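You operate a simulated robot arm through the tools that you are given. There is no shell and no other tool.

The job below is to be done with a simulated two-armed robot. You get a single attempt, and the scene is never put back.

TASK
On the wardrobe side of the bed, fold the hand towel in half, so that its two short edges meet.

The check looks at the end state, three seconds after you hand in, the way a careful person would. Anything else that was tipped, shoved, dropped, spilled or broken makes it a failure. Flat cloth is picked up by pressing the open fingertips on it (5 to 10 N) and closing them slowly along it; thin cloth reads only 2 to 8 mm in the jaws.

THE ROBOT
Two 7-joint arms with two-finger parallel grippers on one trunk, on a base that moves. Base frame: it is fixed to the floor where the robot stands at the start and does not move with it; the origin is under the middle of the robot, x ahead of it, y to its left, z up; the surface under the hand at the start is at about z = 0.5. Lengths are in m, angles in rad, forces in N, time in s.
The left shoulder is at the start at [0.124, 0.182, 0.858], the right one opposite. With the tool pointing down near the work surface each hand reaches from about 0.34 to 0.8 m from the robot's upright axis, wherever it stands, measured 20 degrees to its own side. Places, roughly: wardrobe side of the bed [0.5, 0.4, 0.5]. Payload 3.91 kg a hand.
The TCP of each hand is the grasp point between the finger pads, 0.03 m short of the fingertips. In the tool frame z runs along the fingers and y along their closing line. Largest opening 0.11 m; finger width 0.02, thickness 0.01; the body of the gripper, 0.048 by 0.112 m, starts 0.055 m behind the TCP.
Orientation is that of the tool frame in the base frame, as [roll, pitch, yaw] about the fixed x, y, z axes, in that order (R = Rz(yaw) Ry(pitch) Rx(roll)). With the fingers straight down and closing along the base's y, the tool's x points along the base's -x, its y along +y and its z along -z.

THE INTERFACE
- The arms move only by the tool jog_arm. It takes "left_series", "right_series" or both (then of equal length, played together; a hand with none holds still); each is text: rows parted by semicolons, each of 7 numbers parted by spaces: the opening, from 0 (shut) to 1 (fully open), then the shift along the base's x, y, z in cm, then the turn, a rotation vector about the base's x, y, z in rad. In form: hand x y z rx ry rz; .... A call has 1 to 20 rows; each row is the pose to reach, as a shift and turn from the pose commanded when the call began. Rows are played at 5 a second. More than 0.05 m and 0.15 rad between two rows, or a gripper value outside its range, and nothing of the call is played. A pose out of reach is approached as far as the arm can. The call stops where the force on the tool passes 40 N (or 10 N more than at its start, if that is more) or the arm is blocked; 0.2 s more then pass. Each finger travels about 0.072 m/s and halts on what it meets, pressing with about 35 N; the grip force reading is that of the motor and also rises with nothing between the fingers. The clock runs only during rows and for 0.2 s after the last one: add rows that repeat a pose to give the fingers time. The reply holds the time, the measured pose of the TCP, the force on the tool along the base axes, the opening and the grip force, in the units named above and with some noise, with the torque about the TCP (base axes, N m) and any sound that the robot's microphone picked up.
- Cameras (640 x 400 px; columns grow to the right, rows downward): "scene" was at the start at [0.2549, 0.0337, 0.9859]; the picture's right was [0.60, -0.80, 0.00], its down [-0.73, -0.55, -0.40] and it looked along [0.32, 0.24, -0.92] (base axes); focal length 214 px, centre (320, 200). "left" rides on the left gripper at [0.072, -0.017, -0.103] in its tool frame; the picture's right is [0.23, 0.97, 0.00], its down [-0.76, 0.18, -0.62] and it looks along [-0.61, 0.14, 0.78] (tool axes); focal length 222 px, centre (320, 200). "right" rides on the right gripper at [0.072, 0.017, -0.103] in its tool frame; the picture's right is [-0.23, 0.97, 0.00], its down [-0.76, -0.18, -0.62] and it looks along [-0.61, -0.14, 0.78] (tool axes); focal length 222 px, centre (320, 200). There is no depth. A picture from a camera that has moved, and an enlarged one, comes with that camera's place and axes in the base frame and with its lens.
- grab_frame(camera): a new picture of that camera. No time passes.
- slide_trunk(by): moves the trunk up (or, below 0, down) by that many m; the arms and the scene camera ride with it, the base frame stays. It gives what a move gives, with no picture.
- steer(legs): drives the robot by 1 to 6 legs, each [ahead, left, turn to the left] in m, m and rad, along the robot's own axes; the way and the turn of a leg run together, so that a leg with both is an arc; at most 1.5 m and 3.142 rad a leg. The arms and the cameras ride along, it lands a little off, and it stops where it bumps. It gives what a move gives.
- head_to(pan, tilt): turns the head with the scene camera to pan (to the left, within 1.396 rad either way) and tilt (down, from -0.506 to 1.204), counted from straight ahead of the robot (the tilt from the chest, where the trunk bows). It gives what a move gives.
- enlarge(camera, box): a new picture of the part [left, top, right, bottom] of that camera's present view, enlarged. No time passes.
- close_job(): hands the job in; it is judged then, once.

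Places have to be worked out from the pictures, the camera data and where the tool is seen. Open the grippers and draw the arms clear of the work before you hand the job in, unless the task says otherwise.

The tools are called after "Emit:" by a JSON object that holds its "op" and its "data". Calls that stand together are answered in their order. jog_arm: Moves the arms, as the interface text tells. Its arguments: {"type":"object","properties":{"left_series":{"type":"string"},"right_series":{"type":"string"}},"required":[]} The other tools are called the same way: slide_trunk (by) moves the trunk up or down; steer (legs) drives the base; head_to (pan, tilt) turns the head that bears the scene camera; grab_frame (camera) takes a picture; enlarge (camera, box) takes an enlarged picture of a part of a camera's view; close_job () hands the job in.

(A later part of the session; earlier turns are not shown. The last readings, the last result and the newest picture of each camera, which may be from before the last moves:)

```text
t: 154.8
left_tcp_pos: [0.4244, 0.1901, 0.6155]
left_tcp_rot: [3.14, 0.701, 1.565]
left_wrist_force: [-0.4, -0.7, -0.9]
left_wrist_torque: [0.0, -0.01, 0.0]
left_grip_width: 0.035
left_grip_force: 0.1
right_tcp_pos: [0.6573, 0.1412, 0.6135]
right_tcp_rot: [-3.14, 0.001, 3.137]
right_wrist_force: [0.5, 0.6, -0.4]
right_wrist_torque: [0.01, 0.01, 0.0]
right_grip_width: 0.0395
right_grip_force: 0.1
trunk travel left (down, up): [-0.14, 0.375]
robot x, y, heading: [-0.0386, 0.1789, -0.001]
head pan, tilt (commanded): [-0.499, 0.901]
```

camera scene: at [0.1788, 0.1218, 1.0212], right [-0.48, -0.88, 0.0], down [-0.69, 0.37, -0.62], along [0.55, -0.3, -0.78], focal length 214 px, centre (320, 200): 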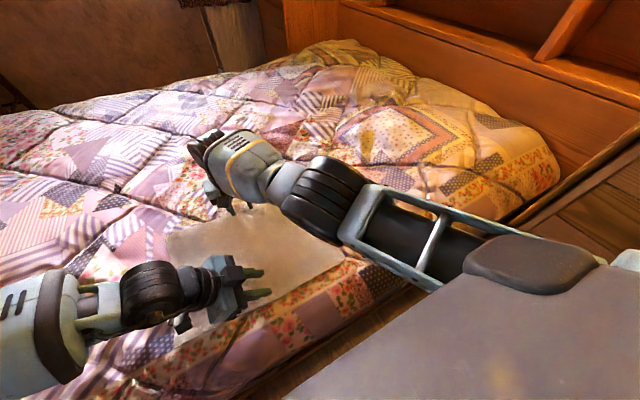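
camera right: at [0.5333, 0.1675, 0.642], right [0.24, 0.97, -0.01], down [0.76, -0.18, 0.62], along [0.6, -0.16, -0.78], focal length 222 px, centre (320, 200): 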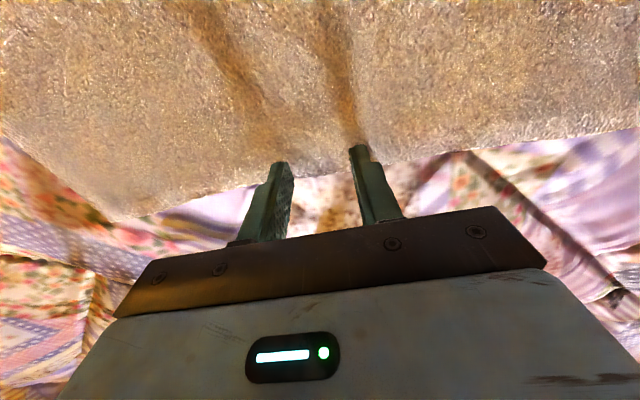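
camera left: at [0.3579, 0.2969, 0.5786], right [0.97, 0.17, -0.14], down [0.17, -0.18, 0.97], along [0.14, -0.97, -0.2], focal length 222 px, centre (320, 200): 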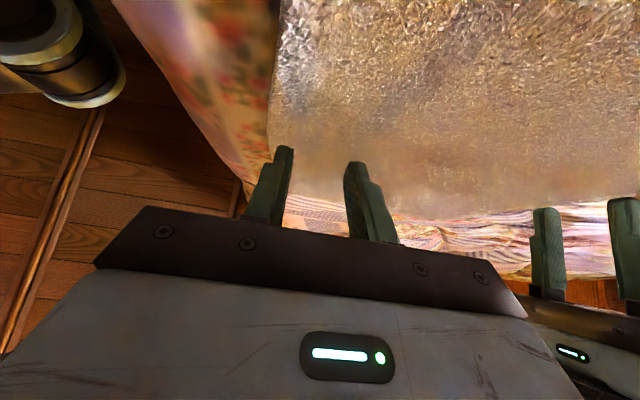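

Now the hands go back over their points with the new base position.

Emit:
{"op": "jog_arm", "data": {"left_series": "0.32 -1.5 -0.5 -1 -0.03 0 0; 0.32 -3 -1 -2.5 -0.06 0 0; 0.32 -5 -1.45 -4 -0.08 0 0; 0.32 -5 -1.45 -5.5 -0.08 0 0; 0.32 -5 -1.45 -6.5 -0.08 0 0; 0.32 -5 -1.45 -6.5 -0.08 0 0", "right_series": "0.36 -1.5 0.5 -1 0 0 0; 0.36 -3 1 -2.5 0 0 0; 0.36 -5.3 1.6 -4 0 0 0; 0.36 -5.3 1.6 -5.5 0 0 0; 0.36 -5.3 1.6 -6.6 0 0 0; 0.36 -5.3 1.6 -6.6 0 0 0"}}

Emit:
{"op": "grab_frame", "data": {"camera": "scene"}}

Emit:
{"op": "grab_frame", "data": {"camera": "right"}}

Emit:
{"op": "grab_frame", "data": {"camera": "left"}}

```text
t: 156.2
left_tcp_pos: [0.3865, 0.1825, 0.55]
left_tcp_rot: [3.141, 0.784, 1.562]
left_wrist_force: [0.9, -0.1, 0.2]
left_wrist_torque: [0.01, 0.01, 0.02]
left_grip_width: 0.035
left_grip_force: 0.1
left hand out of reach, approached as far as the arm can: row 3, 4, 5, 6
right_tcp_pos: [0.604, 0.156, 0.5483]
right_tcp_rot: [-3.139, -0.001, 3.136]
right_wrist_force: [1.1, 0.0, 0.7]
right_wrist_torque: [0.02, 0.01, 0.0]
right_grip_width: 0.0394
right_grip_force: 0.1
trunk travel left (down, up): [-0.14, 0.375]
robot x, y, heading: [-0.0374, 0.1726, 0.003]
head pan, tilt (commanded): [-0.499, 0.901]
```

```text
taken
camera scene: at [0.2287, 0.1364, 1.0213], right [-0.48, -0.88, 0.0], down [-0.69, 0.38, -0.62], along [0.55, -0.3, -0.78], focal length 214 px, centre (320, 200)
```

scene: 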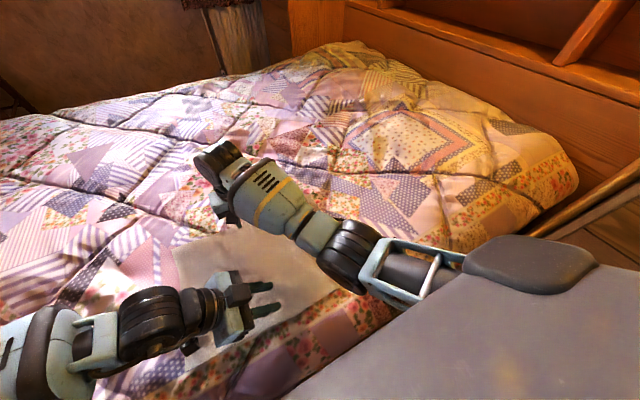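

```text
taken
camera right: at [0.5296, 0.1747, 0.6512], right [0.23, 0.97, 0.0], down [0.76, -0.18, 0.62], along [0.61, -0.15, -0.78], focal length 222 px, centre (320, 200)
```

right: 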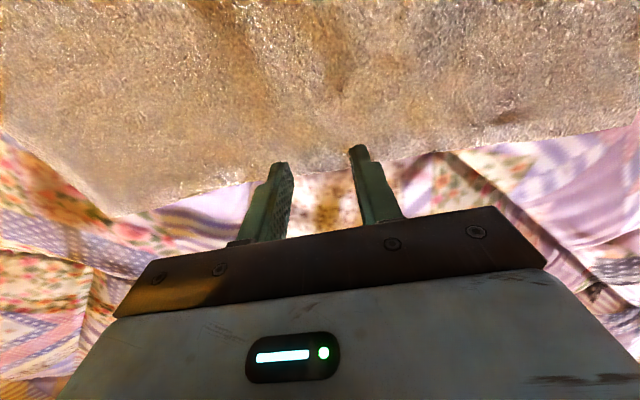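

```text
taken
camera left: at [0.3701, 0.3072, 0.5729], right [0.98, 0.15, -0.16], down [0.18, -0.1, 0.98], along [0.13, -0.98, -0.13], focal length 222 px, centre (320, 200)
```

left: 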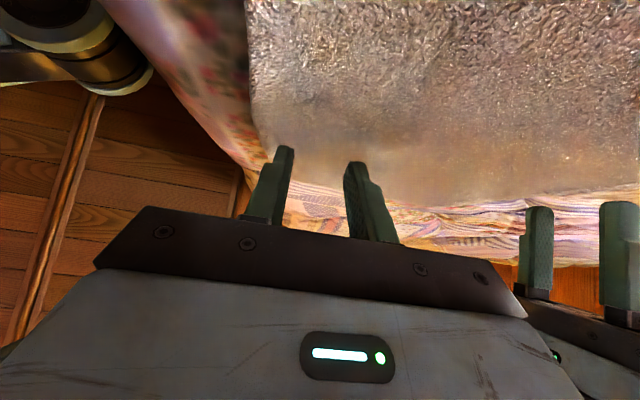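

The right hand is now free and exactly in place, but the left fell about 1 cm short because the robot came too close for it. I raise both slightly and back up 2.5 cm as a compromise.

Emit:
{"op": "jog_arm", "data": {"left_series": "0.32 0 0 2 0 0 0; 0.32 0 0 4 0 0 0; 0.32 0 0 4 0 0 0", "right_series": "0.36 0 0 2 0 0 0; 0.36 0 0 4 0 0 0; 0.36 0 0 4 0 0 0"}}

Emit:
{"op": "steer", "data": {"legs": [[-0.025, -0.004, 0]]}}

```text
t: 157.0
left_tcp_pos: [0.3852, 0.1849, 0.5895]
left_tcp_rot: [3.141, 0.783, 1.561]
left_wrist_force: [0.0, -0.5, -0.8]
left_wrist_torque: [-0.01, 0.03, 0.0]
left_grip_width: 0.0351
left_grip_force: 0.1
right_tcp_pos: [0.6039, 0.1565, 0.5887]
right_tcp_rot: [-3.141, 0.0, 3.137]
right_wrist_force: [0.3, 0.4, -0.2]
right_wrist_torque: [-0.02, 0.02, 0.03]
right_grip_width: 0.0396
right_grip_force: 0.0
trunk travel left (down, up): [-0.14, 0.375]
robot x, y, heading: [-0.0401, 0.1722, -0.002]
head pan, tilt (commanded): [-0.499, 0.901]
```

```text
t: 157.8
left_tcp_pos: [0.3609, 0.1793, 0.5891]
left_tcp_rot: [3.139, 0.783, 1.563]
left_wrist_force: [0.5, 0.1, 1.0]
left_wrist_torque: [0.04, -0.04, 0.02]
left_grip_width: 0.0353
left_grip_force: 0.1
right_tcp_pos: [0.5788, 0.1525, 0.5891]
right_tcp_rot: [-3.14, 0.002, 3.136]
right_wrist_force: [-0.1, -0.8, 0.4]
right_wrist_torque: [0.0, -0.02, -0.02]
right_grip_width: 0.0397
right_grip_force: 0.1
trunk travel left (down, up): [-0.14, 0.375]
robot x, y, heading: [-0.0687, 0.1726, -0.004]
head pan, tilt (commanded): [-0.499, 0.901]
```

I place both hands again, about 1 cm above contact.

Emit:
{"op": "jog_arm", "data": {"left_series": "0.32 0.6 -0.2 -0.5 0 0 0; 0.32 1.3 -0.4 -1.5 0 0 0; 0.32 1.3 -0.4 -3 0 0 0; 0.32 1.3 -0.4 -4.4 0 0 0; 0.32 1.3 -0.4 -4.4 0 0 0", "right_series": "0.36 1.2 0.2 -0.5 0 0 0; 0.36 2.5 0.45 -1.5 0 0 0; 0.36 2.5 0.45 -3 0 0 0; 0.36 2.5 0.45 -4.4 0 0 0; 0.36 2.5 0.45 -4.4 0 0 0"}}

```text
t: 159.0
left_tcp_pos: [0.3745, 0.1751, 0.5456]
left_tcp_rot: [3.14, 0.783, 1.564]
left_wrist_force: [0.3, -0.9, -0.2]
left_wrist_torque: [0.0, 0.0, -0.01]
left_grip_width: 0.0352
left_grip_force: 0.0
right_tcp_pos: [0.6041, 0.1581, 0.5432]
right_tcp_rot: [-3.138, 0.002, 3.136]
right_wrist_force: [0.1, 1.2, -1.1]
right_wrist_torque: [0.01, -0.06, -0.01]
right_grip_width: 0.0395
right_grip_force: 0.0
trunk travel left (down, up): [-0.14, 0.375]
robot x, y, heading: [-0.0655, 0.1687, 0.001]
head pan, tilt (commanded): [-0.499, 0.901]
```

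Both hands are exactly on station. I press the left hand first: down 1.5 cm in small steps, then read the force.

Emit:
{"op": "jog_arm", "data": {"left_series": "0.32 0 0 -0.4 0 0 0; 0.32 0 0 -0.8 0 0 0; 0.32 0 0 -1.2 0 0 0; 0.32 0 0 -1.5 0 0 0; 0.32 0 0 -1.5 0 0 0"}}

```text
t: 160.2
left_tcp_pos: [0.3754, 0.1766, 0.5304]
left_tcp_rot: [3.14, 0.783, 1.561]
left_wrist_force: [-0.8, 2.5, 4.9]
left_wrist_torque: [-0.03, 0.01, -0.01]
left_grip_width: 0.0352
left_grip_force: 0.0
right_tcp_pos: [0.6036, 0.1564, 0.5444]
right_tcp_rot: [-3.138, 0.001, 3.136]
right_wrist_force: [0.3, 0.4, 0.6]
right_wrist_torque: [0.0, 0.0, 0.01]
right_grip_width: 0.0397
right_grip_force: 0.0
trunk travel left (down, up): [-0.14, 0.375]
robot x, y, heading: [-0.0615, 0.1701, 0.0]
head pan, tilt (commanded): [-0.499, 0.901]
```

Left contact at z≈0.530 with about 5 N. I press it 2 mm more and lower the right hand to touch.

Emit:
{"op": "jog_arm", "data": {"left_series": "0.32 0 0 -0.1 0 0 0; 0.32 0 0 -0.2 0 0 0; 0.32 0 0 -0.2 0 0 0; 0.32 0 0 -0.2 0 0 0", "right_series": "0.36 0 0 -0.4 0 0 0; 0.36 0 0 -0.8 0 0 0; 0.36 0 0 -1.1 0 0 0; 0.36 0 0 -1.1 0 0 0"}}

Emit:
{"op": "grab_frame", "data": {"camera": "left"}}

Emit:
{"op": "grab_frame", "data": {"camera": "right"}}

```text
t: 161.2
left_tcp_pos: [0.3759, 0.1748, 0.5303]
left_tcp_rot: [3.137, 0.787, 1.56]
left_wrist_force: [-0.5, 10.5, 25.8]
left_wrist_torque: [-0.06, 0.17, -0.05]
left_grip_width: 0.0351
left_grip_force: 0.0
right_tcp_pos: [0.6027, 0.1584, 0.5347]
right_tcp_rot: [-3.14, 0.002, 3.136]
right_wrist_force: [0.0, -0.4, 2.0]
right_wrist_torque: [-0.01, 0.0, 0.02]
right_grip_width: 0.0399
right_grip_force: 0.0
trunk travel left (down, up): [-0.14, 0.375]
robot x, y, heading: [-0.0626, 0.1681, 0.002]
head pan, tilt (commanded): [-0.499, 0.901]
```

```text
taken
camera left: at [0.3591, 0.2992, 0.5531], right [0.98, 0.15, -0.16], down [0.17, -0.1, 0.98], along [0.14, -0.98, -0.12], focal length 222 px, centre (320, 200)
```

left: 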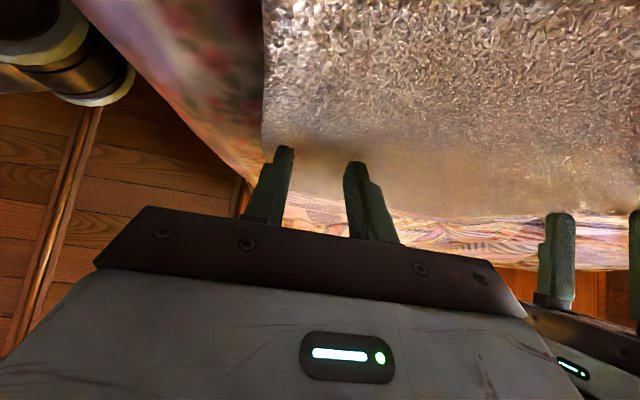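

```text
taken
camera right: at [0.5295, 0.1754, 0.6376], right [0.23, 0.97, 0.0], down [0.76, -0.18, 0.63], along [0.61, -0.15, -0.78], focal length 222 px, centre (320, 200)
```

right: 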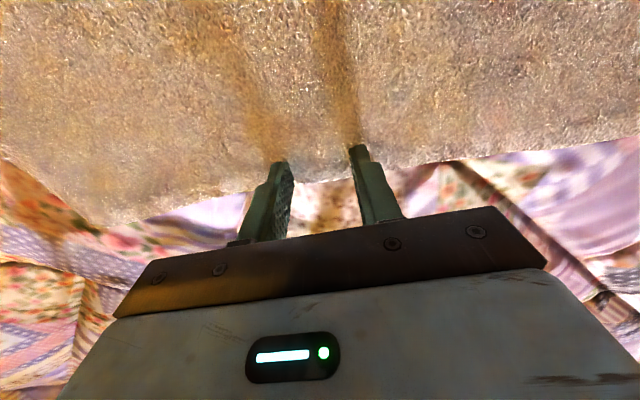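

The surface is stiff: 2 mm gave 26 N. I back the left off 1.6 mm and press the right a hair more, aiming for 6–9 N on each.

Emit:
{"op": "jog_arm", "data": {"left_series": "0.32 0 0 0.16 0 0 0; 0.32 0 0 0.16 0 0 0; 0.32 0 0 0.16 0 0 0", "right_series": "0.36 0 0 -0.05 0 0 0; 0.36 0 0 -0.05 0 0 0; 0.36 0 0 -0.05 0 0 0"}}

```text
t: 162.0
left_tcp_pos: [0.3744, 0.1748, 0.5306]
left_tcp_rot: [3.137, 0.783, 1.561]
left_wrist_force: [5.9, 1.3, 14.2]
left_wrist_torque: [-0.12, -0.08, 0.11]
left_grip_width: 0.0353
left_grip_force: 0.1
right_tcp_pos: [0.6039, 0.1572, 0.5335]
right_tcp_rot: [3.141, 0.001, 3.14]
right_wrist_force: [-3.3, 1.2, 5.5]
right_wrist_torque: [0.02, 0.11, -0.06]
right_grip_width: 0.0397
right_grip_force: 0.0
trunk travel left (down, up): [-0.14, 0.375]
robot x, y, heading: [-0.0668, 0.1688, 0.0]
head pan, tilt (commanded): [-0.499, 0.901]
```

Forces are 14 N left and 5.5 N right. I ease the left by another half millimetre and close both slowly, letting the left drift 8 mm toward +x so it mainly gathers the free edge.

Emit:
{"op": "jog_arm", "data": {"left_series": "0.32 0 0 0.05 0 0 0; 0.29 0.07 0 0.05 0 0 0; 0.26 0.14 0 0.05 0 0 0; 0.23 0.21 0 0.05 0 0 0; 0.20 0.28 0 0.05 0 0 0; 0.17 0.35 0 0.05 0 0 0; 0.14 0.42 0 0.05 0 0 0; 0.11 0.5 0 0.05 0 0 0; 0.08 0.58 0 0.05 0 0 0; 0.05 0.66 0 0.05 0 0 0; 0.02 0.74 0 0.05 0 0 0; 0 0.8 0 0.05 0 0 0; 0 0.8 0 0.05 0 0 0; 0 0.8 0 0.05 0 0 0", "right_series": "0.36 0 0 -0.02 0 0 0; 0.33 0 0 -0.02 0 0 0; 0.30 0 0 -0.02 0 0 0; 0.27 0 0 -0.02 0 0 0; 0.24 0 0 -0.02 0 0 0; 0.21 0 0 -0.02 0 0 0; 0.18 0 0 -0.02 0 0 0; 0.15 0 0 -0.02 0 0 0; 0.12 0 0 -0.02 0 0 0; 0.09 0 0 -0.02 0 0 0; 0.06 0 0 -0.02 0 0 0; 0.03 0 0 -0.02 0 0 0; 0 0 0 -0.02 0 0 0; 0 0 0 -0.02 0 0 0"}}

Emit:
{"op": "grab_frame", "data": {"camera": "left"}}

Emit:
{"op": "grab_frame", "data": {"camera": "right"}}

```text
t: 165.0
left_tcp_pos: [0.3819, 0.1746, 0.5304]
left_tcp_rot: [3.14, 0.784, 1.561]
left_wrist_force: [-1.7, -0.4, 4.1]
left_wrist_torque: [-0.02, 0.03, 0.01]
left_grip_width: 0.0034
left_grip_force: 35.1
right_tcp_pos: [0.6042, 0.1568, 0.5327]
right_tcp_rot: [-3.138, 0.001, 3.136]
right_wrist_force: [-1.3, -2.0, 8.6]
right_wrist_torque: [-0.09, 0.08, 0.05]
right_grip_width: 0.0046
right_grip_force: 34.8
trunk travel left (down, up): [-0.14, 0.375]
robot x, y, heading: [-0.0606, 0.1718, 0.001]
head pan, tilt (commanded): [-0.499, 0.901]
```

```text
taken
camera left: at [0.3668, 0.2996, 0.5543], right [0.98, 0.15, -0.16], down [0.18, -0.1, 0.98], along [0.13, -0.98, -0.13], focal length 222 px, centre (320, 200)
```

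left: 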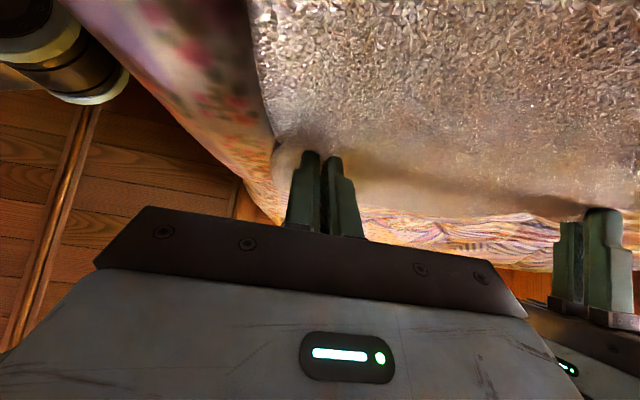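

```text
taken
camera right: at [0.5296, 0.1746, 0.6367], right [0.23, 0.97, 0.0], down [0.76, -0.18, 0.62], along [0.61, -0.15, -0.78], focal length 222 px, centre (320, 200)
```

right: 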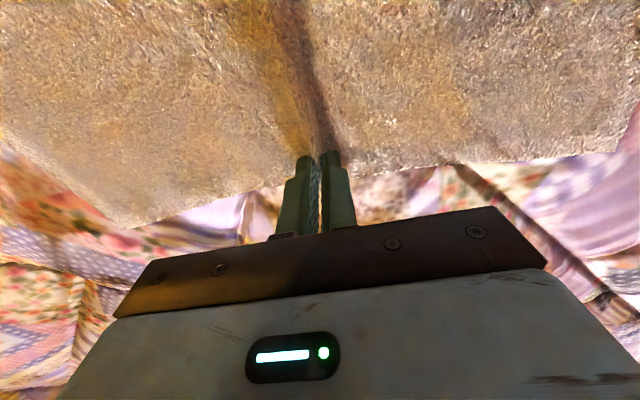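

Widths read 3.4 mm and 4.6 mm, so both hands hold cloth and a ridge shows along the centre line. I lift both together by 4 cm and check.

Emit:
{"op": "jog_arm", "data": {"left_series": "0 0 0 1 0 0 0; 0 0 0 2 0 0 0; 0 0 0 3 0 0 0; 0 0 0 4 0 0 0; 0 0 0 4 0 0 0", "right_series": "0 0 0 1 0 0 0; 0 0 0 2 0 0 0; 0 0 0 3 0 0 0; 0 0 0 4 0 0 0; 0 0 0 4 0 0 0"}}

Emit:
{"op": "head_to", "data": {"pan": 0.0, "tilt": 1.0}}

Emit:
{"op": "grab_frame", "data": {"camera": "scene"}}

Emit:
{"op": "grab_frame", "data": {"camera": "left"}}

Emit:
{"op": "grab_frame", "data": {"camera": "right"}}

```text
t: 166.2
left_tcp_pos: [0.3831, 0.176, 0.5719]
left_tcp_rot: [3.141, 0.785, 1.562]
left_wrist_force: [1.7, 0.8, -0.6]
left_wrist_torque: [0.0, 0.02, 0.03]
left_grip_width: 0.0032
left_grip_force: 34.7
right_tcp_pos: [0.6046, 0.1585, 0.5729]
right_tcp_rot: [-3.138, 0.0, 3.135]
right_wrist_force: [-1.3, -0.2, 0.5]
right_wrist_torque: [0.01, 0.03, 0.04]
right_grip_width: 0.0044
right_grip_force: 35.0
trunk travel left (down, up): [-0.14, 0.375]
robot x, y, heading: [-0.0606, 0.1697, 0.0]
head pan, tilt (commanded): [-0.499, 0.901]
```

```text
t: 167.2
left_tcp_pos: [0.3841, 0.1767, 0.5705]
left_tcp_rot: [3.141, 0.783, 1.563]
left_wrist_force: [1.5, 0.4, -0.7]
left_wrist_torque: [0.01, -0.03, 0.01]
left_grip_width: 0.0032
left_grip_force: 35.0
right_tcp_pos: [0.6043, 0.1553, 0.5723]
right_tcp_rot: [-3.14, 0.001, 3.136]
right_wrist_force: [-2.0, 0.2, 0.1]
right_wrist_torque: [-0.06, 0.02, 0.03]
right_grip_width: 0.0044
right_grip_force: 35.3
trunk travel left (down, up): [-0.14, 0.375]
robot x, y, heading: [-0.063, 0.1687, 0.0]
head pan, tilt (commanded): [0.0, 1.0]
```

```text
taken
camera scene: at [0.2074, 0.1685, 1.014], right [0.0, -1.0, 0.0], down [-0.84, 0.0, -0.54], along [0.54, 0.0, -0.84], focal length 214 px, centre (320, 200)
```

scene: 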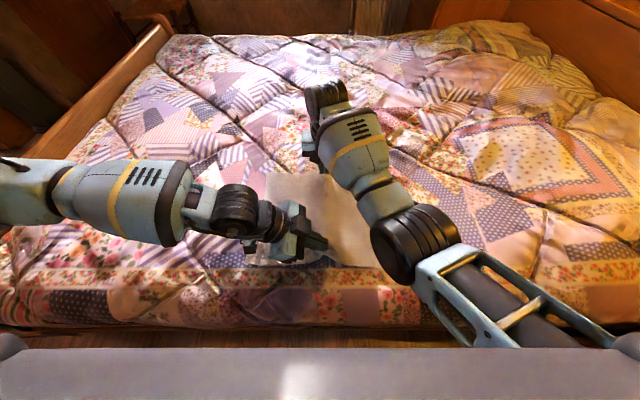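

```text
taken
camera left: at [0.3672, 0.2997, 0.5941], right [0.98, 0.15, -0.16], down [0.18, -0.1, 0.98], along [0.13, -0.98, -0.13], focal length 222 px, centre (320, 200)
```

left: 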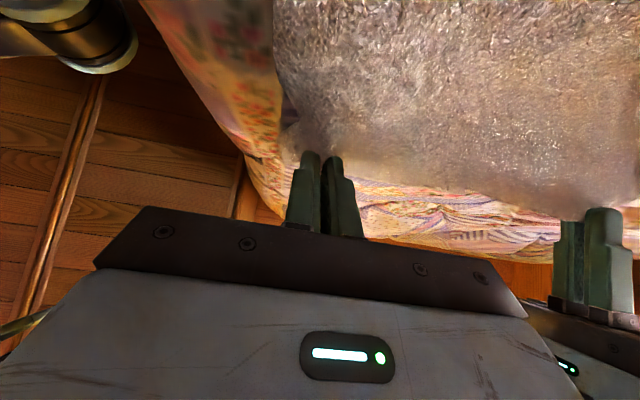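

```text
taken
camera right: at [0.5301, 0.1749, 0.676], right [0.23, 0.97, 0.0], down [0.76, -0.18, 0.62], along [0.61, -0.15, -0.78], focal length 222 px, centre (320, 200)
```

right: 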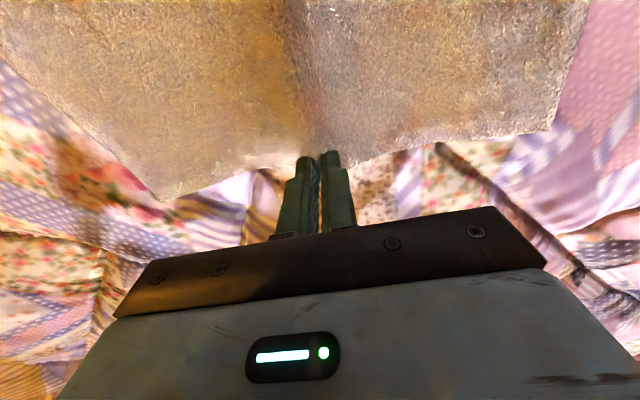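

Both hold, with a light tension of about 1.5 N between the hands and a straight ridge. I keep lifting slowly to about z=0.77, so both halves hang free.

Emit:
{"op": "jog_arm", "data": {"left_series": "0 0 0 1.2 0 0 0; 0 0 0 2.4 0 0 0; 0 0 0 3.6 0 0 0; 0 0 0 4.8 0 0 0; 0 0 0 6 0 0 0; 0 0 0 7.2 0 0 0; 0 0 0 8.4 0 0 0; 0 0 0 9.6 0 0 0; 0 0 0 10.8 0 0 0; 0 0 0 12 0 0 0; 0 0 0 12 0 0 0", "right_series": "0 0 0 1.2 0 0 0; 0 0 0 2.4 0 0 0; 0 0 0 3.6 0 0 0; 0 0 0 4.8 0 0 0; 0 0 0 6 0 0 0; 0 0 0 7.2 0 0 0; 0 0 0 8.4 0 0 0; 0 0 0 9.6 0 0 0; 0 0 0 10.8 0 0 0; 0 0 0 12 0 0 0; 0 0 0 12 0 0 0"}}

Emit:
{"op": "grab_frame", "data": {"camera": "scene"}}

Emit:
{"op": "grab_frame", "data": {"camera": "right"}}

Emit:
{"op": "grab_frame", "data": {"camera": "left"}}

```text
t: 169.6
left_tcp_pos: [0.3837, 0.1753, 0.6903]
left_tcp_rot: [3.141, 0.783, 1.564]
left_wrist_force: [0.4, 0.2, -0.2]
left_wrist_torque: [0.01, -0.02, 0.01]
left_grip_width: 0.0034
left_grip_force: 35.2
right_tcp_pos: [0.6033, 0.1574, 0.6925]
right_tcp_rot: [-3.14, 0.001, 3.137]
right_wrist_force: [-0.3, 0.1, -0.2]
right_wrist_torque: [0.01, -0.01, 0.01]
right_grip_width: 0.0046
right_grip_force: 35.4
trunk travel left (down, up): [-0.14, 0.375]
robot x, y, heading: [-0.0632, 0.1702, 0.002]
head pan, tilt (commanded): [0.0, 1.0]
```

```text
taken
camera scene: at [0.2075, 0.1686, 1.014], right [0.0, -1.0, 0.0], down [-0.84, 0.0, -0.54], along [0.54, 0.0, -0.84], focal length 214 px, centre (320, 200)
```

scene: 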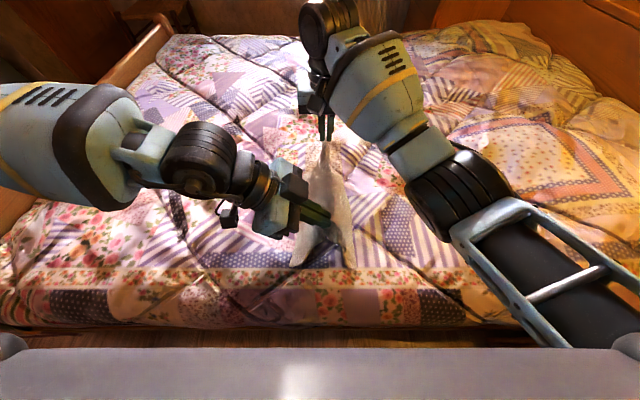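

```text
taken
camera right: at [0.53, 0.1745, 0.7961], right [0.23, 0.97, 0.0], down [0.76, -0.18, 0.62], along [0.61, -0.15, -0.78], focal length 222 px, centre (320, 200)
```

right: 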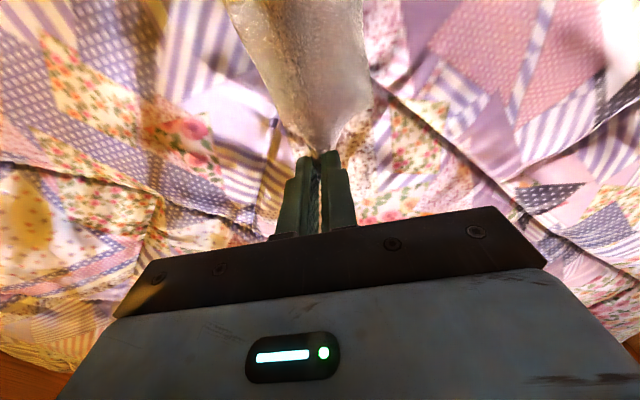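

```text
taken
camera left: at [0.3676, 0.2996, 0.7139], right [0.98, 0.15, -0.16], down [0.18, -0.1, 0.98], along [0.13, -0.98, -0.13], focal length 222 px, centre (320, 200)
```

left: 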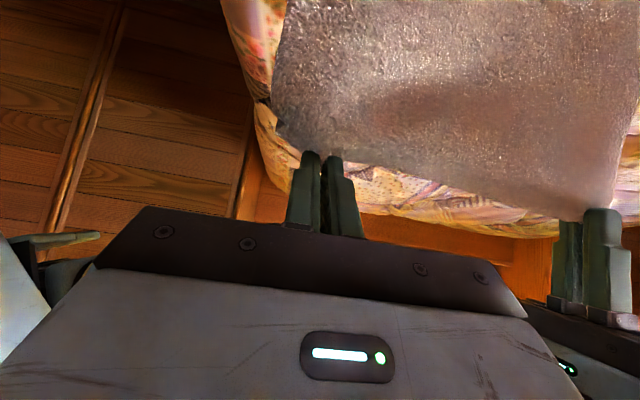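

The towel hangs like a tent with the fold taut. I lift 6 cm more so the short edges come together just above the bed.

Emit:
{"op": "jog_arm", "data": {"left_series": "0 0 0 1 0 0 0; 0 0 0 2 0 0 0; 0 0 0 3 0 0 0; 0 0 0 4 0 0 0; 0 0 0 5 0 0 0; 0 0 0 6 0 0 0; 0 0 0 6 0 0 0; 0 0 0 6 0 0 0; 0 0 0 6 0 0 0", "right_series": "0 0 0 1 0 0 0; 0 0 0 2 0 0 0; 0 0 0 3 0 0 0; 0 0 0 4 0 0 0; 0 0 0 5 0 0 0; 0 0 0 6 0 0 0; 0 0 0 6 0 0 0; 0 0 0 6 0 0 0; 0 0 0 6 0 0 0"}}

Emit:
{"op": "enlarge", "data": {"camera": "scene", "box": [220, 120, 420, 300]}}

Emit:
{"op": "grab_frame", "data": {"camera": "right"}}

Emit:
{"op": "grab_frame", "data": {"camera": "left"}}

```text
t: 171.6
left_tcp_pos: [0.383, 0.175, 0.7505]
left_tcp_rot: [3.14, 0.781, 1.563]
left_wrist_force: [0.0, 0.1, -0.4]
left_wrist_torque: [0.03, -0.04, 0.0]
left_grip_width: 0.0032
left_grip_force: 34.3
right_tcp_pos: [0.6042, 0.1566, 0.7525]
right_tcp_rot: [-3.141, 0.002, 3.138]
right_wrist_force: [-0.6, -0.4, 0.3]
right_wrist_torque: [-0.01, 0.04, 0.01]
right_grip_width: 0.0046
right_grip_force: 35.3
trunk travel left (down, up): [-0.14, 0.375]
robot x, y, heading: [-0.064, 0.1683, 0.005]
head pan, tilt (commanded): [0.0, 1.0]
```

```text
2.22 times, centred on (320, 210) of scene
camera zoom: at [0.2074, 0.1686, 1.014], right [0.0, -1.0, 0.0], down [-0.84, 0.0, -0.54], along [0.54, 0.0, -0.84], focal length 477 px, centre (320, 178)
```

zoom: 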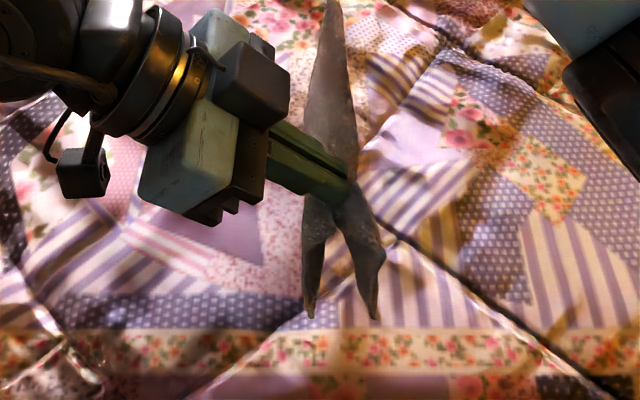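

```text
taken
camera right: at [0.5302, 0.1742, 0.856], right [0.23, 0.97, 0.0], down [0.76, -0.18, 0.62], along [0.61, -0.15, -0.78], focal length 222 px, centre (320, 200)
```

right: 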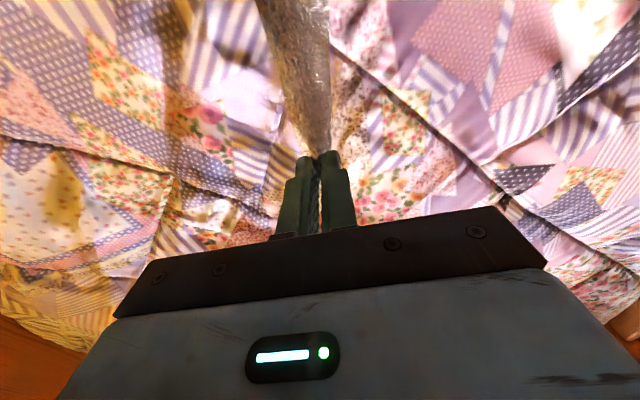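

```text
taken
camera left: at [0.3676, 0.2993, 0.7739], right [0.98, 0.15, -0.16], down [0.18, -0.1, 0.98], along [0.13, -0.98, -0.13], focal length 222 px, centre (320, 200)
```

left: 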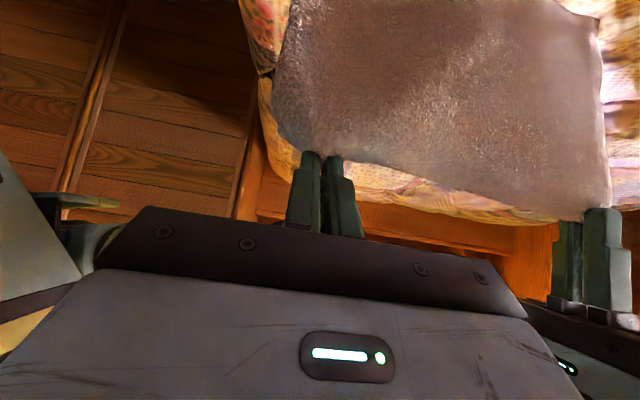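

The towel hangs folded, with the near corners of both halves level with each other. Now I lay it down: first I lower 4 cm until the edges touch, then alternate driving left (+y) and lowering, so the folded towel lies down with its short edges trailing toward -y.

Emit:
{"op": "jog_arm", "data": {"left_series": "0 0 0 -1 0 0 0; 0 0 0 -2 0 0 0; 0 0 0 -3 0 0 0; 0 0 0 -3.8 0 0 0; 0 0 0 -3.8 0 0 0", "right_series": "0 0 0 -1 0 0 0; 0 0 0 -2 0 0 0; 0 0 0 -3 0 0 0; 0 0 0 -3.8 0 0 0; 0 0 0 -3.8 0 0 0"}}

Emit:
{"op": "enlarge", "data": {"camera": "scene", "box": [220, 120, 420, 300]}}

```text
t: 172.8
left_tcp_pos: [0.3837, 0.1767, 0.7119]
left_tcp_rot: [3.141, 0.785, 1.562]
left_wrist_force: [1.1, -0.6, 0.7]
left_wrist_torque: [-0.02, -0.04, 0.0]
left_grip_width: 0.0032
left_grip_force: 35.1
right_tcp_pos: [0.6041, 0.157, 0.715]
right_tcp_rot: [-3.141, -0.001, 3.138]
right_wrist_force: [0.1, 0.3, 0.7]
right_wrist_torque: [0.0, 0.0, -0.01]
right_grip_width: 0.0044
right_grip_force: 34.9
trunk travel left (down, up): [-0.14, 0.375]
robot x, y, heading: [-0.0605, 0.1704, -0.0]
head pan, tilt (commanded): [0.0, 1.0]
```

```text
2.22 times, centred on (320, 210) of scene
camera zoom: at [0.2074, 0.1686, 1.014], right [0.0, -1.0, 0.0], down [-0.84, 0.0, -0.54], along [0.54, 0.0, -0.84], focal length 477 px, centre (320, 178)
```

zoom: 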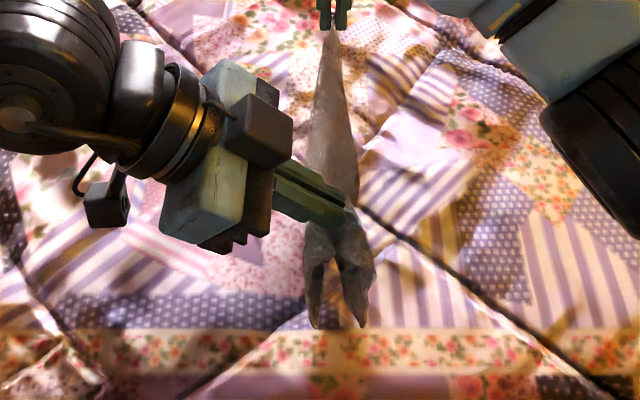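

The edges are now at bed level and close together. I drive left 7 cm and look.

Emit:
{"op": "steer", "data": {"legs": [[0, 0.07, 0]]}}

Emit:
{"op": "enlarge", "data": {"camera": "scene", "box": [220, 120, 460, 320]}}

Emit:
{"op": "grab_frame", "data": {"camera": "right"}}

```text
t: 174.0
left_tcp_pos: [0.384, 0.2437, 0.712]
left_tcp_rot: [3.139, 0.783, 1.562]
left_wrist_force: [1.1, 0.6, -0.2]
left_wrist_torque: [0.0, -0.03, 0.0]
left_grip_width: 0.0033
left_grip_force: 34.9
right_tcp_pos: [0.6044, 0.2261, 0.7148]
right_tcp_rot: [-3.141, -0.001, 3.136]
right_wrist_force: [0.5, 0.9, 0.9]
right_wrist_torque: [0.03, 0.03, 0.0]
right_grip_width: 0.0043
right_grip_force: 35.2
trunk travel left (down, up): [-0.14, 0.375]
robot x, y, heading: [-0.0628, 0.2378, 0.001]
head pan, tilt (commanded): [0.0, 1.0]
```

```text
2.00 times, centred on (340, 220) of scene
camera zoom: at [0.2075, 0.2382, 1.014], right [0.0, -1.0, 0.0], down [-0.84, 0.0, -0.54], along [0.54, 0.0, -0.84], focal length 429 px, centre (280, 160)
```

zoom: 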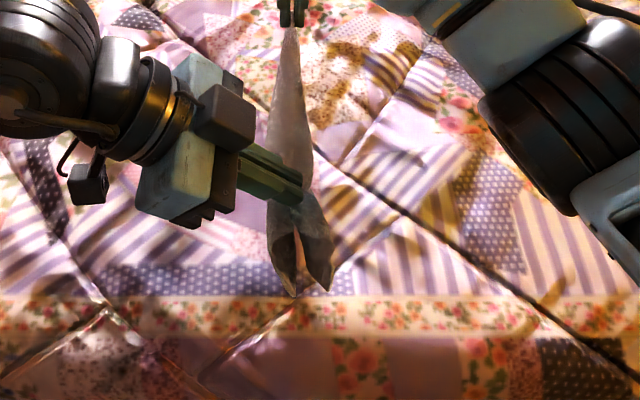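

```text
taken
camera right: at [0.5305, 0.2439, 0.8181], right [0.23, 0.97, 0.0], down [0.76, -0.18, 0.62], along [0.61, -0.15, -0.78], focal length 222 px, centre (320, 200)
```

right: 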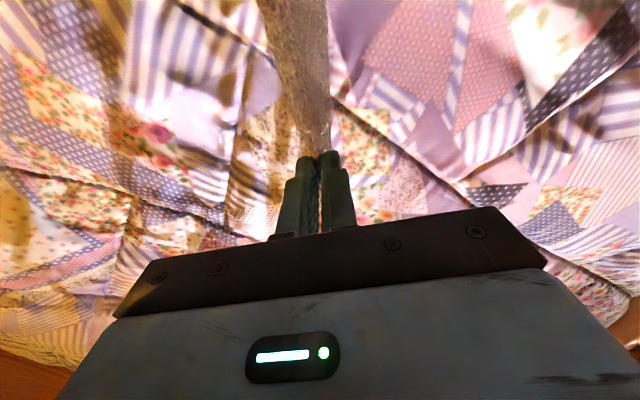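

The edges did not catch yet: the towel just swung along with about 3 cm of lag. To end up near the original place, I lift slightly, drive back right 15 cm, and then lower further so that friction holds the edges.

Emit:
{"op": "jog_arm", "data": {"left_series": "0 0 0 1 0 0 0; 0 0 0 2 0 0 0; 0 0 0 3 0 0 0; 0 0 0 3 0 0 0", "right_series": "0 0 0 1 0 0 0; 0 0 0 2 0 0 0; 0 0 0 3 0 0 0; 0 0 0 3 0 0 0"}}

Emit:
{"op": "steer", "data": {"legs": [[0, -0.15, 0]]}}

Emit:
{"op": "jog_arm", "data": {"left_series": "0 0 0 0 0 0 0; 0 0 0 0 0 0 0; 0 0 0 0 0 0 0; 0 0 0 -0.6 0 0 0; 0 0 0 -1.2 0 0 0; 0 0 0 -1.8 0 0 0; 0 0 0 -2.4 0 0 0; 0 0 0 -3 0 0 0; 0 0 0 -3.4 0 0 0; 0 0 0 -3.4 0 0 0; 0 0 0 -3.4 0 0 0", "right_series": "0 0 0 0 0 0 0; 0 0 0 0 0 0 0; 0 0 0 0 0 0 0; 0 0 0 -0.6 0 0 0; 0 0 0 -1.2 0 0 0; 0 0 0 -1.8 0 0 0; 0 0 0 -2.4 0 0 0; 0 0 0 -3 0 0 0; 0 0 0 -3.4 0 0 0; 0 0 0 -3.4 0 0 0; 0 0 0 -3.4 0 0 0"}}

Emit:
{"op": "grab_frame", "data": {"camera": "scene"}}

Emit:
{"op": "grab_frame", "data": {"camera": "left"}}

```text
t: 175.0
left_tcp_pos: [0.383, 0.2456, 0.7426]
left_tcp_rot: [-3.141, 0.784, 1.563]
left_wrist_force: [0.9, -0.3, -1.1]
left_wrist_torque: [-0.02, 0.02, 0.03]
left_grip_width: 0.0035
left_grip_force: 34.9
right_tcp_pos: [0.604, 0.2261, 0.7454]
right_tcp_rot: [-3.14, -0.001, 3.136]
right_wrist_force: [-1.1, -0.5, -0.4]
right_wrist_torque: [0.03, 0.02, 0.04]
right_grip_width: 0.0044
right_grip_force: 35.3
trunk travel left (down, up): [-0.14, 0.375]
robot x, y, heading: [-0.0633, 0.2409, 0.001]
head pan, tilt (commanded): [0.0, 1.0]
```

```text
t: 177.0
left_tcp_pos: [0.3823, 0.0937, 0.7428]
left_tcp_rot: [-3.141, 0.784, 1.563]
left_wrist_force: [1.6, -0.3, -0.5]
left_wrist_torque: [0.01, -0.02, 0.0]
left_grip_width: 0.0034
left_grip_force: 34.5
right_tcp_pos: [0.6045, 0.0758, 0.7449]
right_tcp_rot: [-3.141, -0.001, 3.139]
right_wrist_force: [-1.1, 0.9, -0.3]
right_wrist_torque: [0.0, 0.02, 0.01]
right_grip_width: 0.0043
right_grip_force: 34.8
trunk travel left (down, up): [-0.14, 0.375]
robot x, y, heading: [-0.0631, 0.0907, -0.003]
head pan, tilt (commanded): [0.0, 1.0]
```

```text
t: 179.4
left_tcp_pos: [0.3827, 0.0937, 0.7088]
left_tcp_rot: [-3.141, 0.783, 1.563]
left_wrist_force: [0.8, -0.1, -0.6]
left_wrist_torque: [0.04, -0.04, 0.0]
left_grip_width: 0.0035
left_grip_force: 35.1
right_tcp_pos: [0.6048, 0.0765, 0.7106]
right_tcp_rot: [-3.141, -0.001, 3.138]
right_wrist_force: [-1.1, -0.5, -0.6]
right_wrist_torque: [-0.01, 0.06, 0.04]
right_grip_width: 0.0044
right_grip_force: 34.8
trunk travel left (down, up): [-0.14, 0.375]
robot x, y, heading: [-0.0646, 0.0852, -0.002]
head pan, tilt (commanded): [0.0, 1.0]
```

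```text
taken
camera scene: at [0.2075, 0.0878, 1.014], right [0.0, -1.0, 0.0], down [-0.84, 0.0, -0.54], along [0.54, 0.0, -0.84], focal length 214 px, centre (320, 200)
```

scene: 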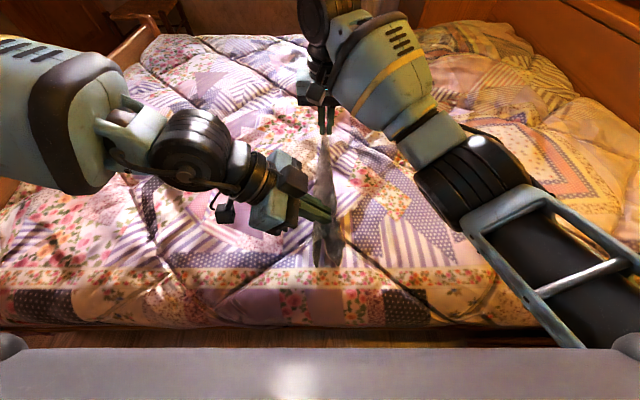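

```text
taken
camera left: at [0.3664, 0.2187, 0.7317], right [0.97, 0.15, -0.16], down [0.18, -0.1, 0.98], along [0.14, -0.98, -0.13], focal length 222 px, centre (320, 200)
```

left: 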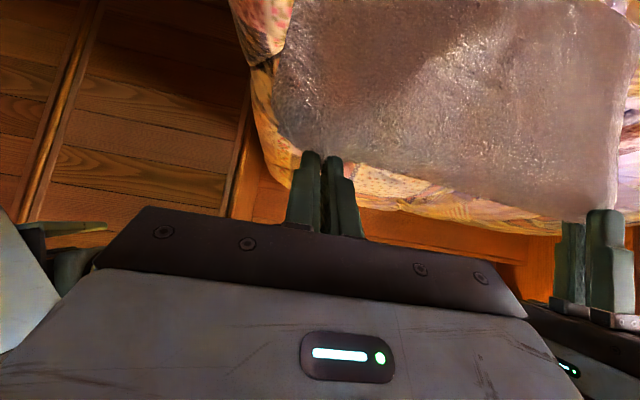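

The edges are at bed level, with the fold now at y≈0.08. I go on in small alternating steps: lower 1.2 cm, drive left 4 cm, lower 1.5 cm.

Emit:
{"op": "jog_arm", "data": {"left_series": "0 0 0 -0.6 0 0 0; 0 0 0 -1.2 0 0 0; 0 0 0 -1.2 0 0 0", "right_series": "0 0 0 -0.6 0 0 0; 0 0 0 -1.2 0 0 0; 0 0 0 -1.2 0 0 0"}}

Emit:
{"op": "steer", "data": {"legs": [[0, 0.04, 0]]}}

Emit:
{"op": "jog_arm", "data": {"left_series": "0 0 0 -0.7 0 0 0; 0 0 0 -1.5 0 0 0; 0 0 0 -1.5 0 0 0", "right_series": "0 0 0 -0.7 0 0 0; 0 0 0 -1.5 0 0 0; 0 0 0 -1.5 0 0 0"}}

Emit:
{"op": "enlarge", "data": {"camera": "scene", "box": [220, 120, 460, 320]}}

Emit:
{"op": "grab_frame", "data": {"camera": "right"}}

```text
t: 180.2
left_tcp_pos: [0.3823, 0.0956, 0.6966]
left_tcp_rot: [3.138, 0.784, 1.563]
left_wrist_force: [1.3, 0.4, -0.7]
left_wrist_torque: [-0.01, -0.01, 0.03]
left_grip_width: 0.0032
left_grip_force: 34.6
right_tcp_pos: [0.6036, 0.0754, 0.6992]
right_tcp_rot: [-3.14, 0.001, 3.138]
right_wrist_force: [-1.0, -0.4, -0.7]
right_wrist_torque: [-0.03, 0.05, 0.01]
right_grip_width: 0.0046
right_grip_force: 34.8
trunk travel left (down, up): [-0.14, 0.375]
robot x, y, heading: [-0.0634, 0.0887, -0.004]
head pan, tilt (commanded): [0.0, 1.0]
```

```text
t: 181.2
left_tcp_pos: [0.3827, 0.1351, 0.697]
left_tcp_rot: [3.141, 0.784, 1.564]
left_wrist_force: [1.3, -0.3, -1.3]
left_wrist_torque: [0.02, -0.04, 0.02]
left_grip_width: 0.0033
left_grip_force: 35.1
right_tcp_pos: [0.6042, 0.1173, 0.6986]
right_tcp_rot: [-3.14, 0.0, 3.139]
right_wrist_force: [-0.8, 0.9, 0.4]
right_wrist_torque: [-0.01, 0.04, -0.03]
right_grip_width: 0.0043
right_grip_force: 35.2
trunk travel left (down, up): [-0.14, 0.375]
robot x, y, heading: [-0.064, 0.1317, 0.006]
head pan, tilt (commanded): [0.0, 1.0]
```

```text
t: 182.0
left_tcp_pos: [0.3827, 0.1351, 0.6818]
left_tcp_rot: [3.14, 0.785, 1.563]
left_wrist_force: [1.4, 0.2, -0.6]
left_wrist_torque: [-0.01, 0.0, 0.01]
left_grip_width: 0.003
left_grip_force: 35.2
right_tcp_pos: [0.6041, 0.1167, 0.6831]
right_tcp_rot: [-3.14, -0.001, 3.138]
right_wrist_force: [0.2, 0.7, -1.1]
right_wrist_torque: [0.0, 0.02, 0.02]
right_grip_width: 0.0045
right_grip_force: 35.4
trunk travel left (down, up): [-0.14, 0.375]
robot x, y, heading: [-0.0674, 0.1289, -0.001]
head pan, tilt (commanded): [0.0, 1.0]
```

```text
2.00 times, centred on (340, 220) of scene
camera zoom: at [0.2074, 0.128, 1.014], right [0.0, -1.0, 0.0], down [-0.84, 0.0, -0.54], along [0.54, 0.0, -0.84], focal length 429 px, centre (280, 160)
```

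zoom: 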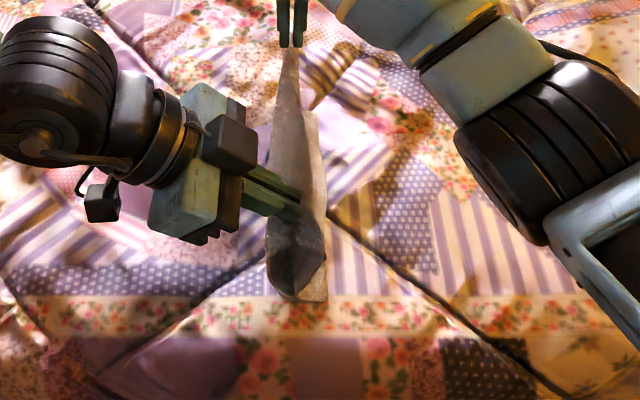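

```text
taken
camera right: at [0.5307, 0.1342, 0.7875], right [0.23, 0.97, 0.0], down [0.76, -0.18, 0.62], along [0.61, -0.14, -0.78], focal length 222 px, centre (320, 200)
```

right: 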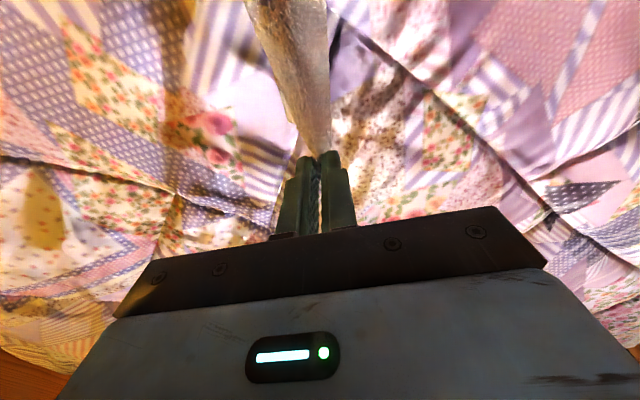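

The towel has begun to lean the right way but is slack. I drive another 9 cm left at this height, so both layers are drawn out and trail evenly.

Emit:
{"op": "steer", "data": {"legs": [[0, 0.09, 0]]}}

Emit:
{"op": "enlarge", "data": {"camera": "scene", "box": [220, 120, 460, 320]}}

Emit:
{"op": "grab_frame", "data": {"camera": "right"}}

Emit:
{"op": "grab_frame", "data": {"camera": "left"}}

```text
t: 183.5
left_tcp_pos: [0.3829, 0.2255, 0.6808]
left_tcp_rot: [3.14, 0.784, 1.565]
left_wrist_force: [-0.3, 0.1, -0.7]
left_wrist_torque: [-0.03, -0.03, 0.04]
left_grip_width: 0.0029
left_grip_force: 35.1
right_tcp_pos: [0.6049, 0.2063, 0.6851]
right_tcp_rot: [-3.14, 0.0, 3.138]
right_wrist_force: [-1.1, -0.1, -0.3]
right_wrist_torque: [-0.01, 0.05, 0.02]
right_grip_width: 0.0046
right_grip_force: 35.1
trunk travel left (down, up): [-0.14, 0.375]
robot x, y, heading: [-0.0632, 0.2168, -0.002]
head pan, tilt (commanded): [0.0, 1.0]
```

```text
2.00 times, centred on (340, 220) of scene
camera zoom: at [0.2074, 0.2181, 1.014], right [0.0, -1.0, 0.0], down [-0.84, 0.0, -0.54], along [0.54, 0.0, -0.84], focal length 429 px, centre (280, 160)
```

zoom: 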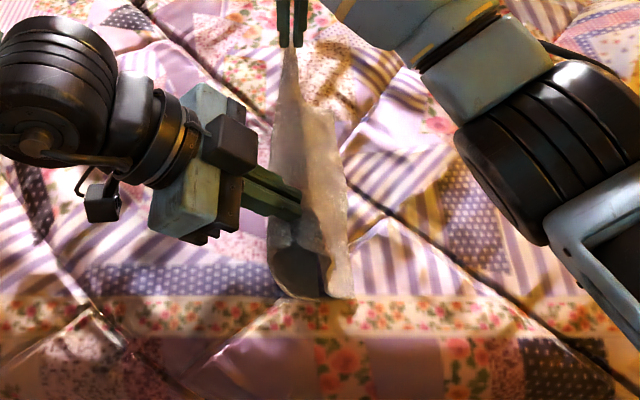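

```text
taken
camera right: at [0.5307, 0.2242, 0.7876], right [0.23, 0.97, 0.0], down [0.76, -0.18, 0.62], along [0.61, -0.14, -0.78], focal length 222 px, centre (320, 200)
```

right: 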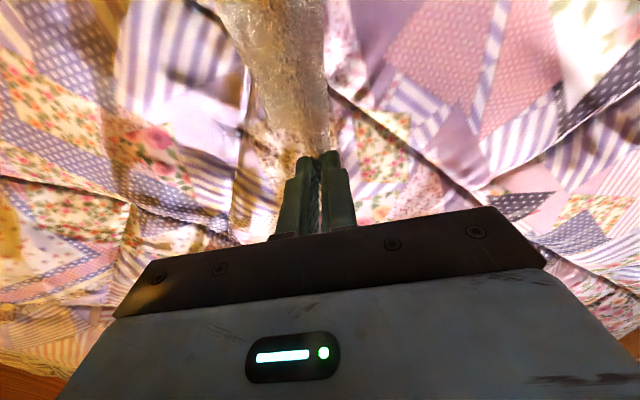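

```text
taken
camera left: at [0.3669, 0.3489, 0.7049], right [0.97, 0.15, -0.16], down [0.18, -0.1, 0.98], along [0.14, -0.98, -0.13], focal length 222 px, centre (320, 200)
```

left: 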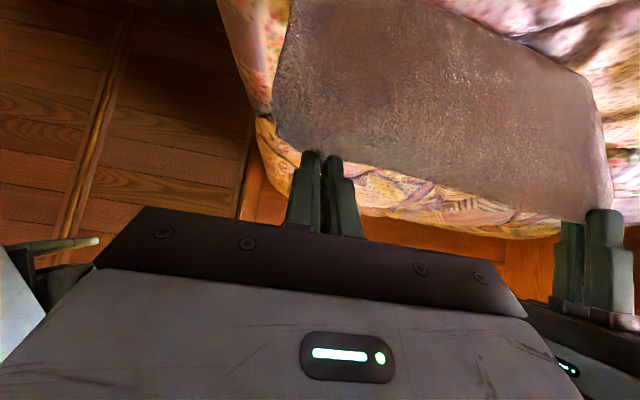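

Both lower ends now lie trailing toward -y a little, the +y layer with a slight outward bow. I continue: lower 2.5 cm, drive left 6 cm, and check again.

Emit:
{"op": "jog_arm", "data": {"left_series": "0 0 0 -0.8 0 0 0; 0 0 0 -1.6 0 0 0; 0 0 0 -2.4 0 0 0; 0 0 0 -2.4 0 0 0", "right_series": "0 0 0 -0.8 0 0 0; 0 0 0 -1.6 0 0 0; 0 0 0 -2.4 0 0 0; 0 0 0 -2.4 0 0 0"}}

Emit:
{"op": "steer", "data": {"legs": [[0, 0.06, 0]]}}

Emit:
{"op": "enlarge", "data": {"camera": "scene", "box": [220, 120, 460, 320]}}

Emit:
{"op": "grab_frame", "data": {"camera": "left"}}

Emit:
{"op": "grab_frame", "data": {"camera": "right"}}

```text
t: 184.5
left_tcp_pos: [0.3831, 0.2253, 0.6582]
left_tcp_rot: [-3.142, 0.784, 1.565]
left_wrist_force: [0.9, 0.2, -0.1]
left_wrist_torque: [-0.01, -0.02, 0.01]
left_grip_width: 0.0031
left_grip_force: 35.9
right_tcp_pos: [0.6041, 0.2067, 0.6592]
right_tcp_rot: [-3.14, 0.001, 3.137]
right_wrist_force: [-1.0, -0.3, -0.3]
right_wrist_torque: [0.0, 0.07, 0.05]
right_grip_width: 0.0045
right_grip_force: 34.5
trunk travel left (down, up): [-0.14, 0.375]
robot x, y, heading: [-0.0652, 0.2215, -0.001]
head pan, tilt (commanded): [0.0, 1.0]
```

```text
t: 185.7
left_tcp_pos: [0.3835, 0.2852, 0.6574]
left_tcp_rot: [-3.14, 0.784, 1.564]
left_wrist_force: [0.5, -0.3, -0.2]
left_wrist_torque: [-0.01, -0.02, 0.03]
left_grip_width: 0.0032
left_grip_force: 35.2
right_tcp_pos: [0.6039, 0.2661, 0.66]
right_tcp_rot: [-3.138, 0.0, 3.139]
right_wrist_force: [-1.4, -0.3, -0.9]
right_wrist_torque: [-0.01, 0.04, 0.03]
right_grip_width: 0.0042
right_grip_force: 34.4
trunk travel left (down, up): [-0.14, 0.375]
robot x, y, heading: [-0.0603, 0.2794, -0.002]
head pan, tilt (commanded): [0.0, 1.0]
```

```text
2.00 times, centred on (340, 220) of scene
camera zoom: at [0.2074, 0.2782, 1.014], right [0.0, -1.0, 0.0], down [-0.84, 0.0, -0.54], along [0.54, 0.0, -0.84], focal length 429 px, centre (280, 160)
```

zoom: 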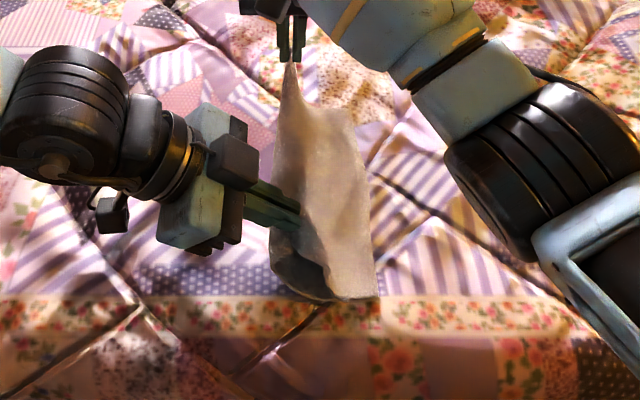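

```text
taken
camera left: at [0.3673, 0.4091, 0.6809], right [0.97, 0.15, -0.16], down [0.18, -0.1, 0.98], along [0.13, -0.98, -0.13], focal length 222 px, centre (320, 200)
```

left: 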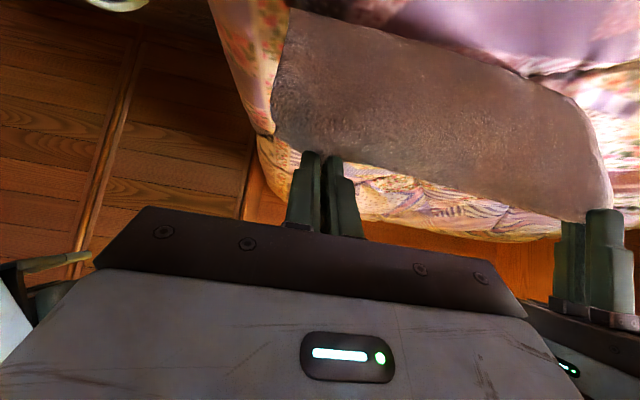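

```text
taken
camera right: at [0.5306, 0.2846, 0.7635], right [0.23, 0.97, 0.0], down [0.76, -0.18, 0.62], along [0.61, -0.15, -0.78], focal length 222 px, centre (320, 200)
```

right: 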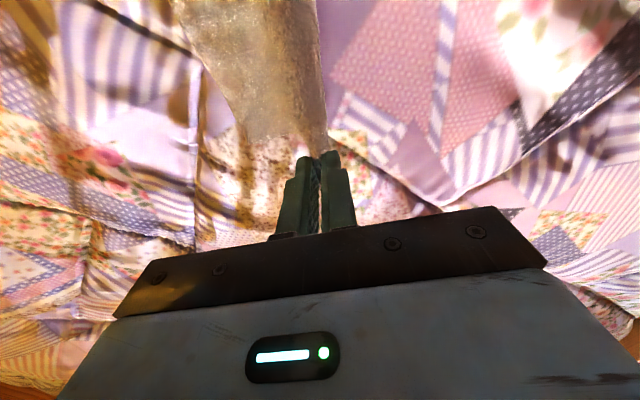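

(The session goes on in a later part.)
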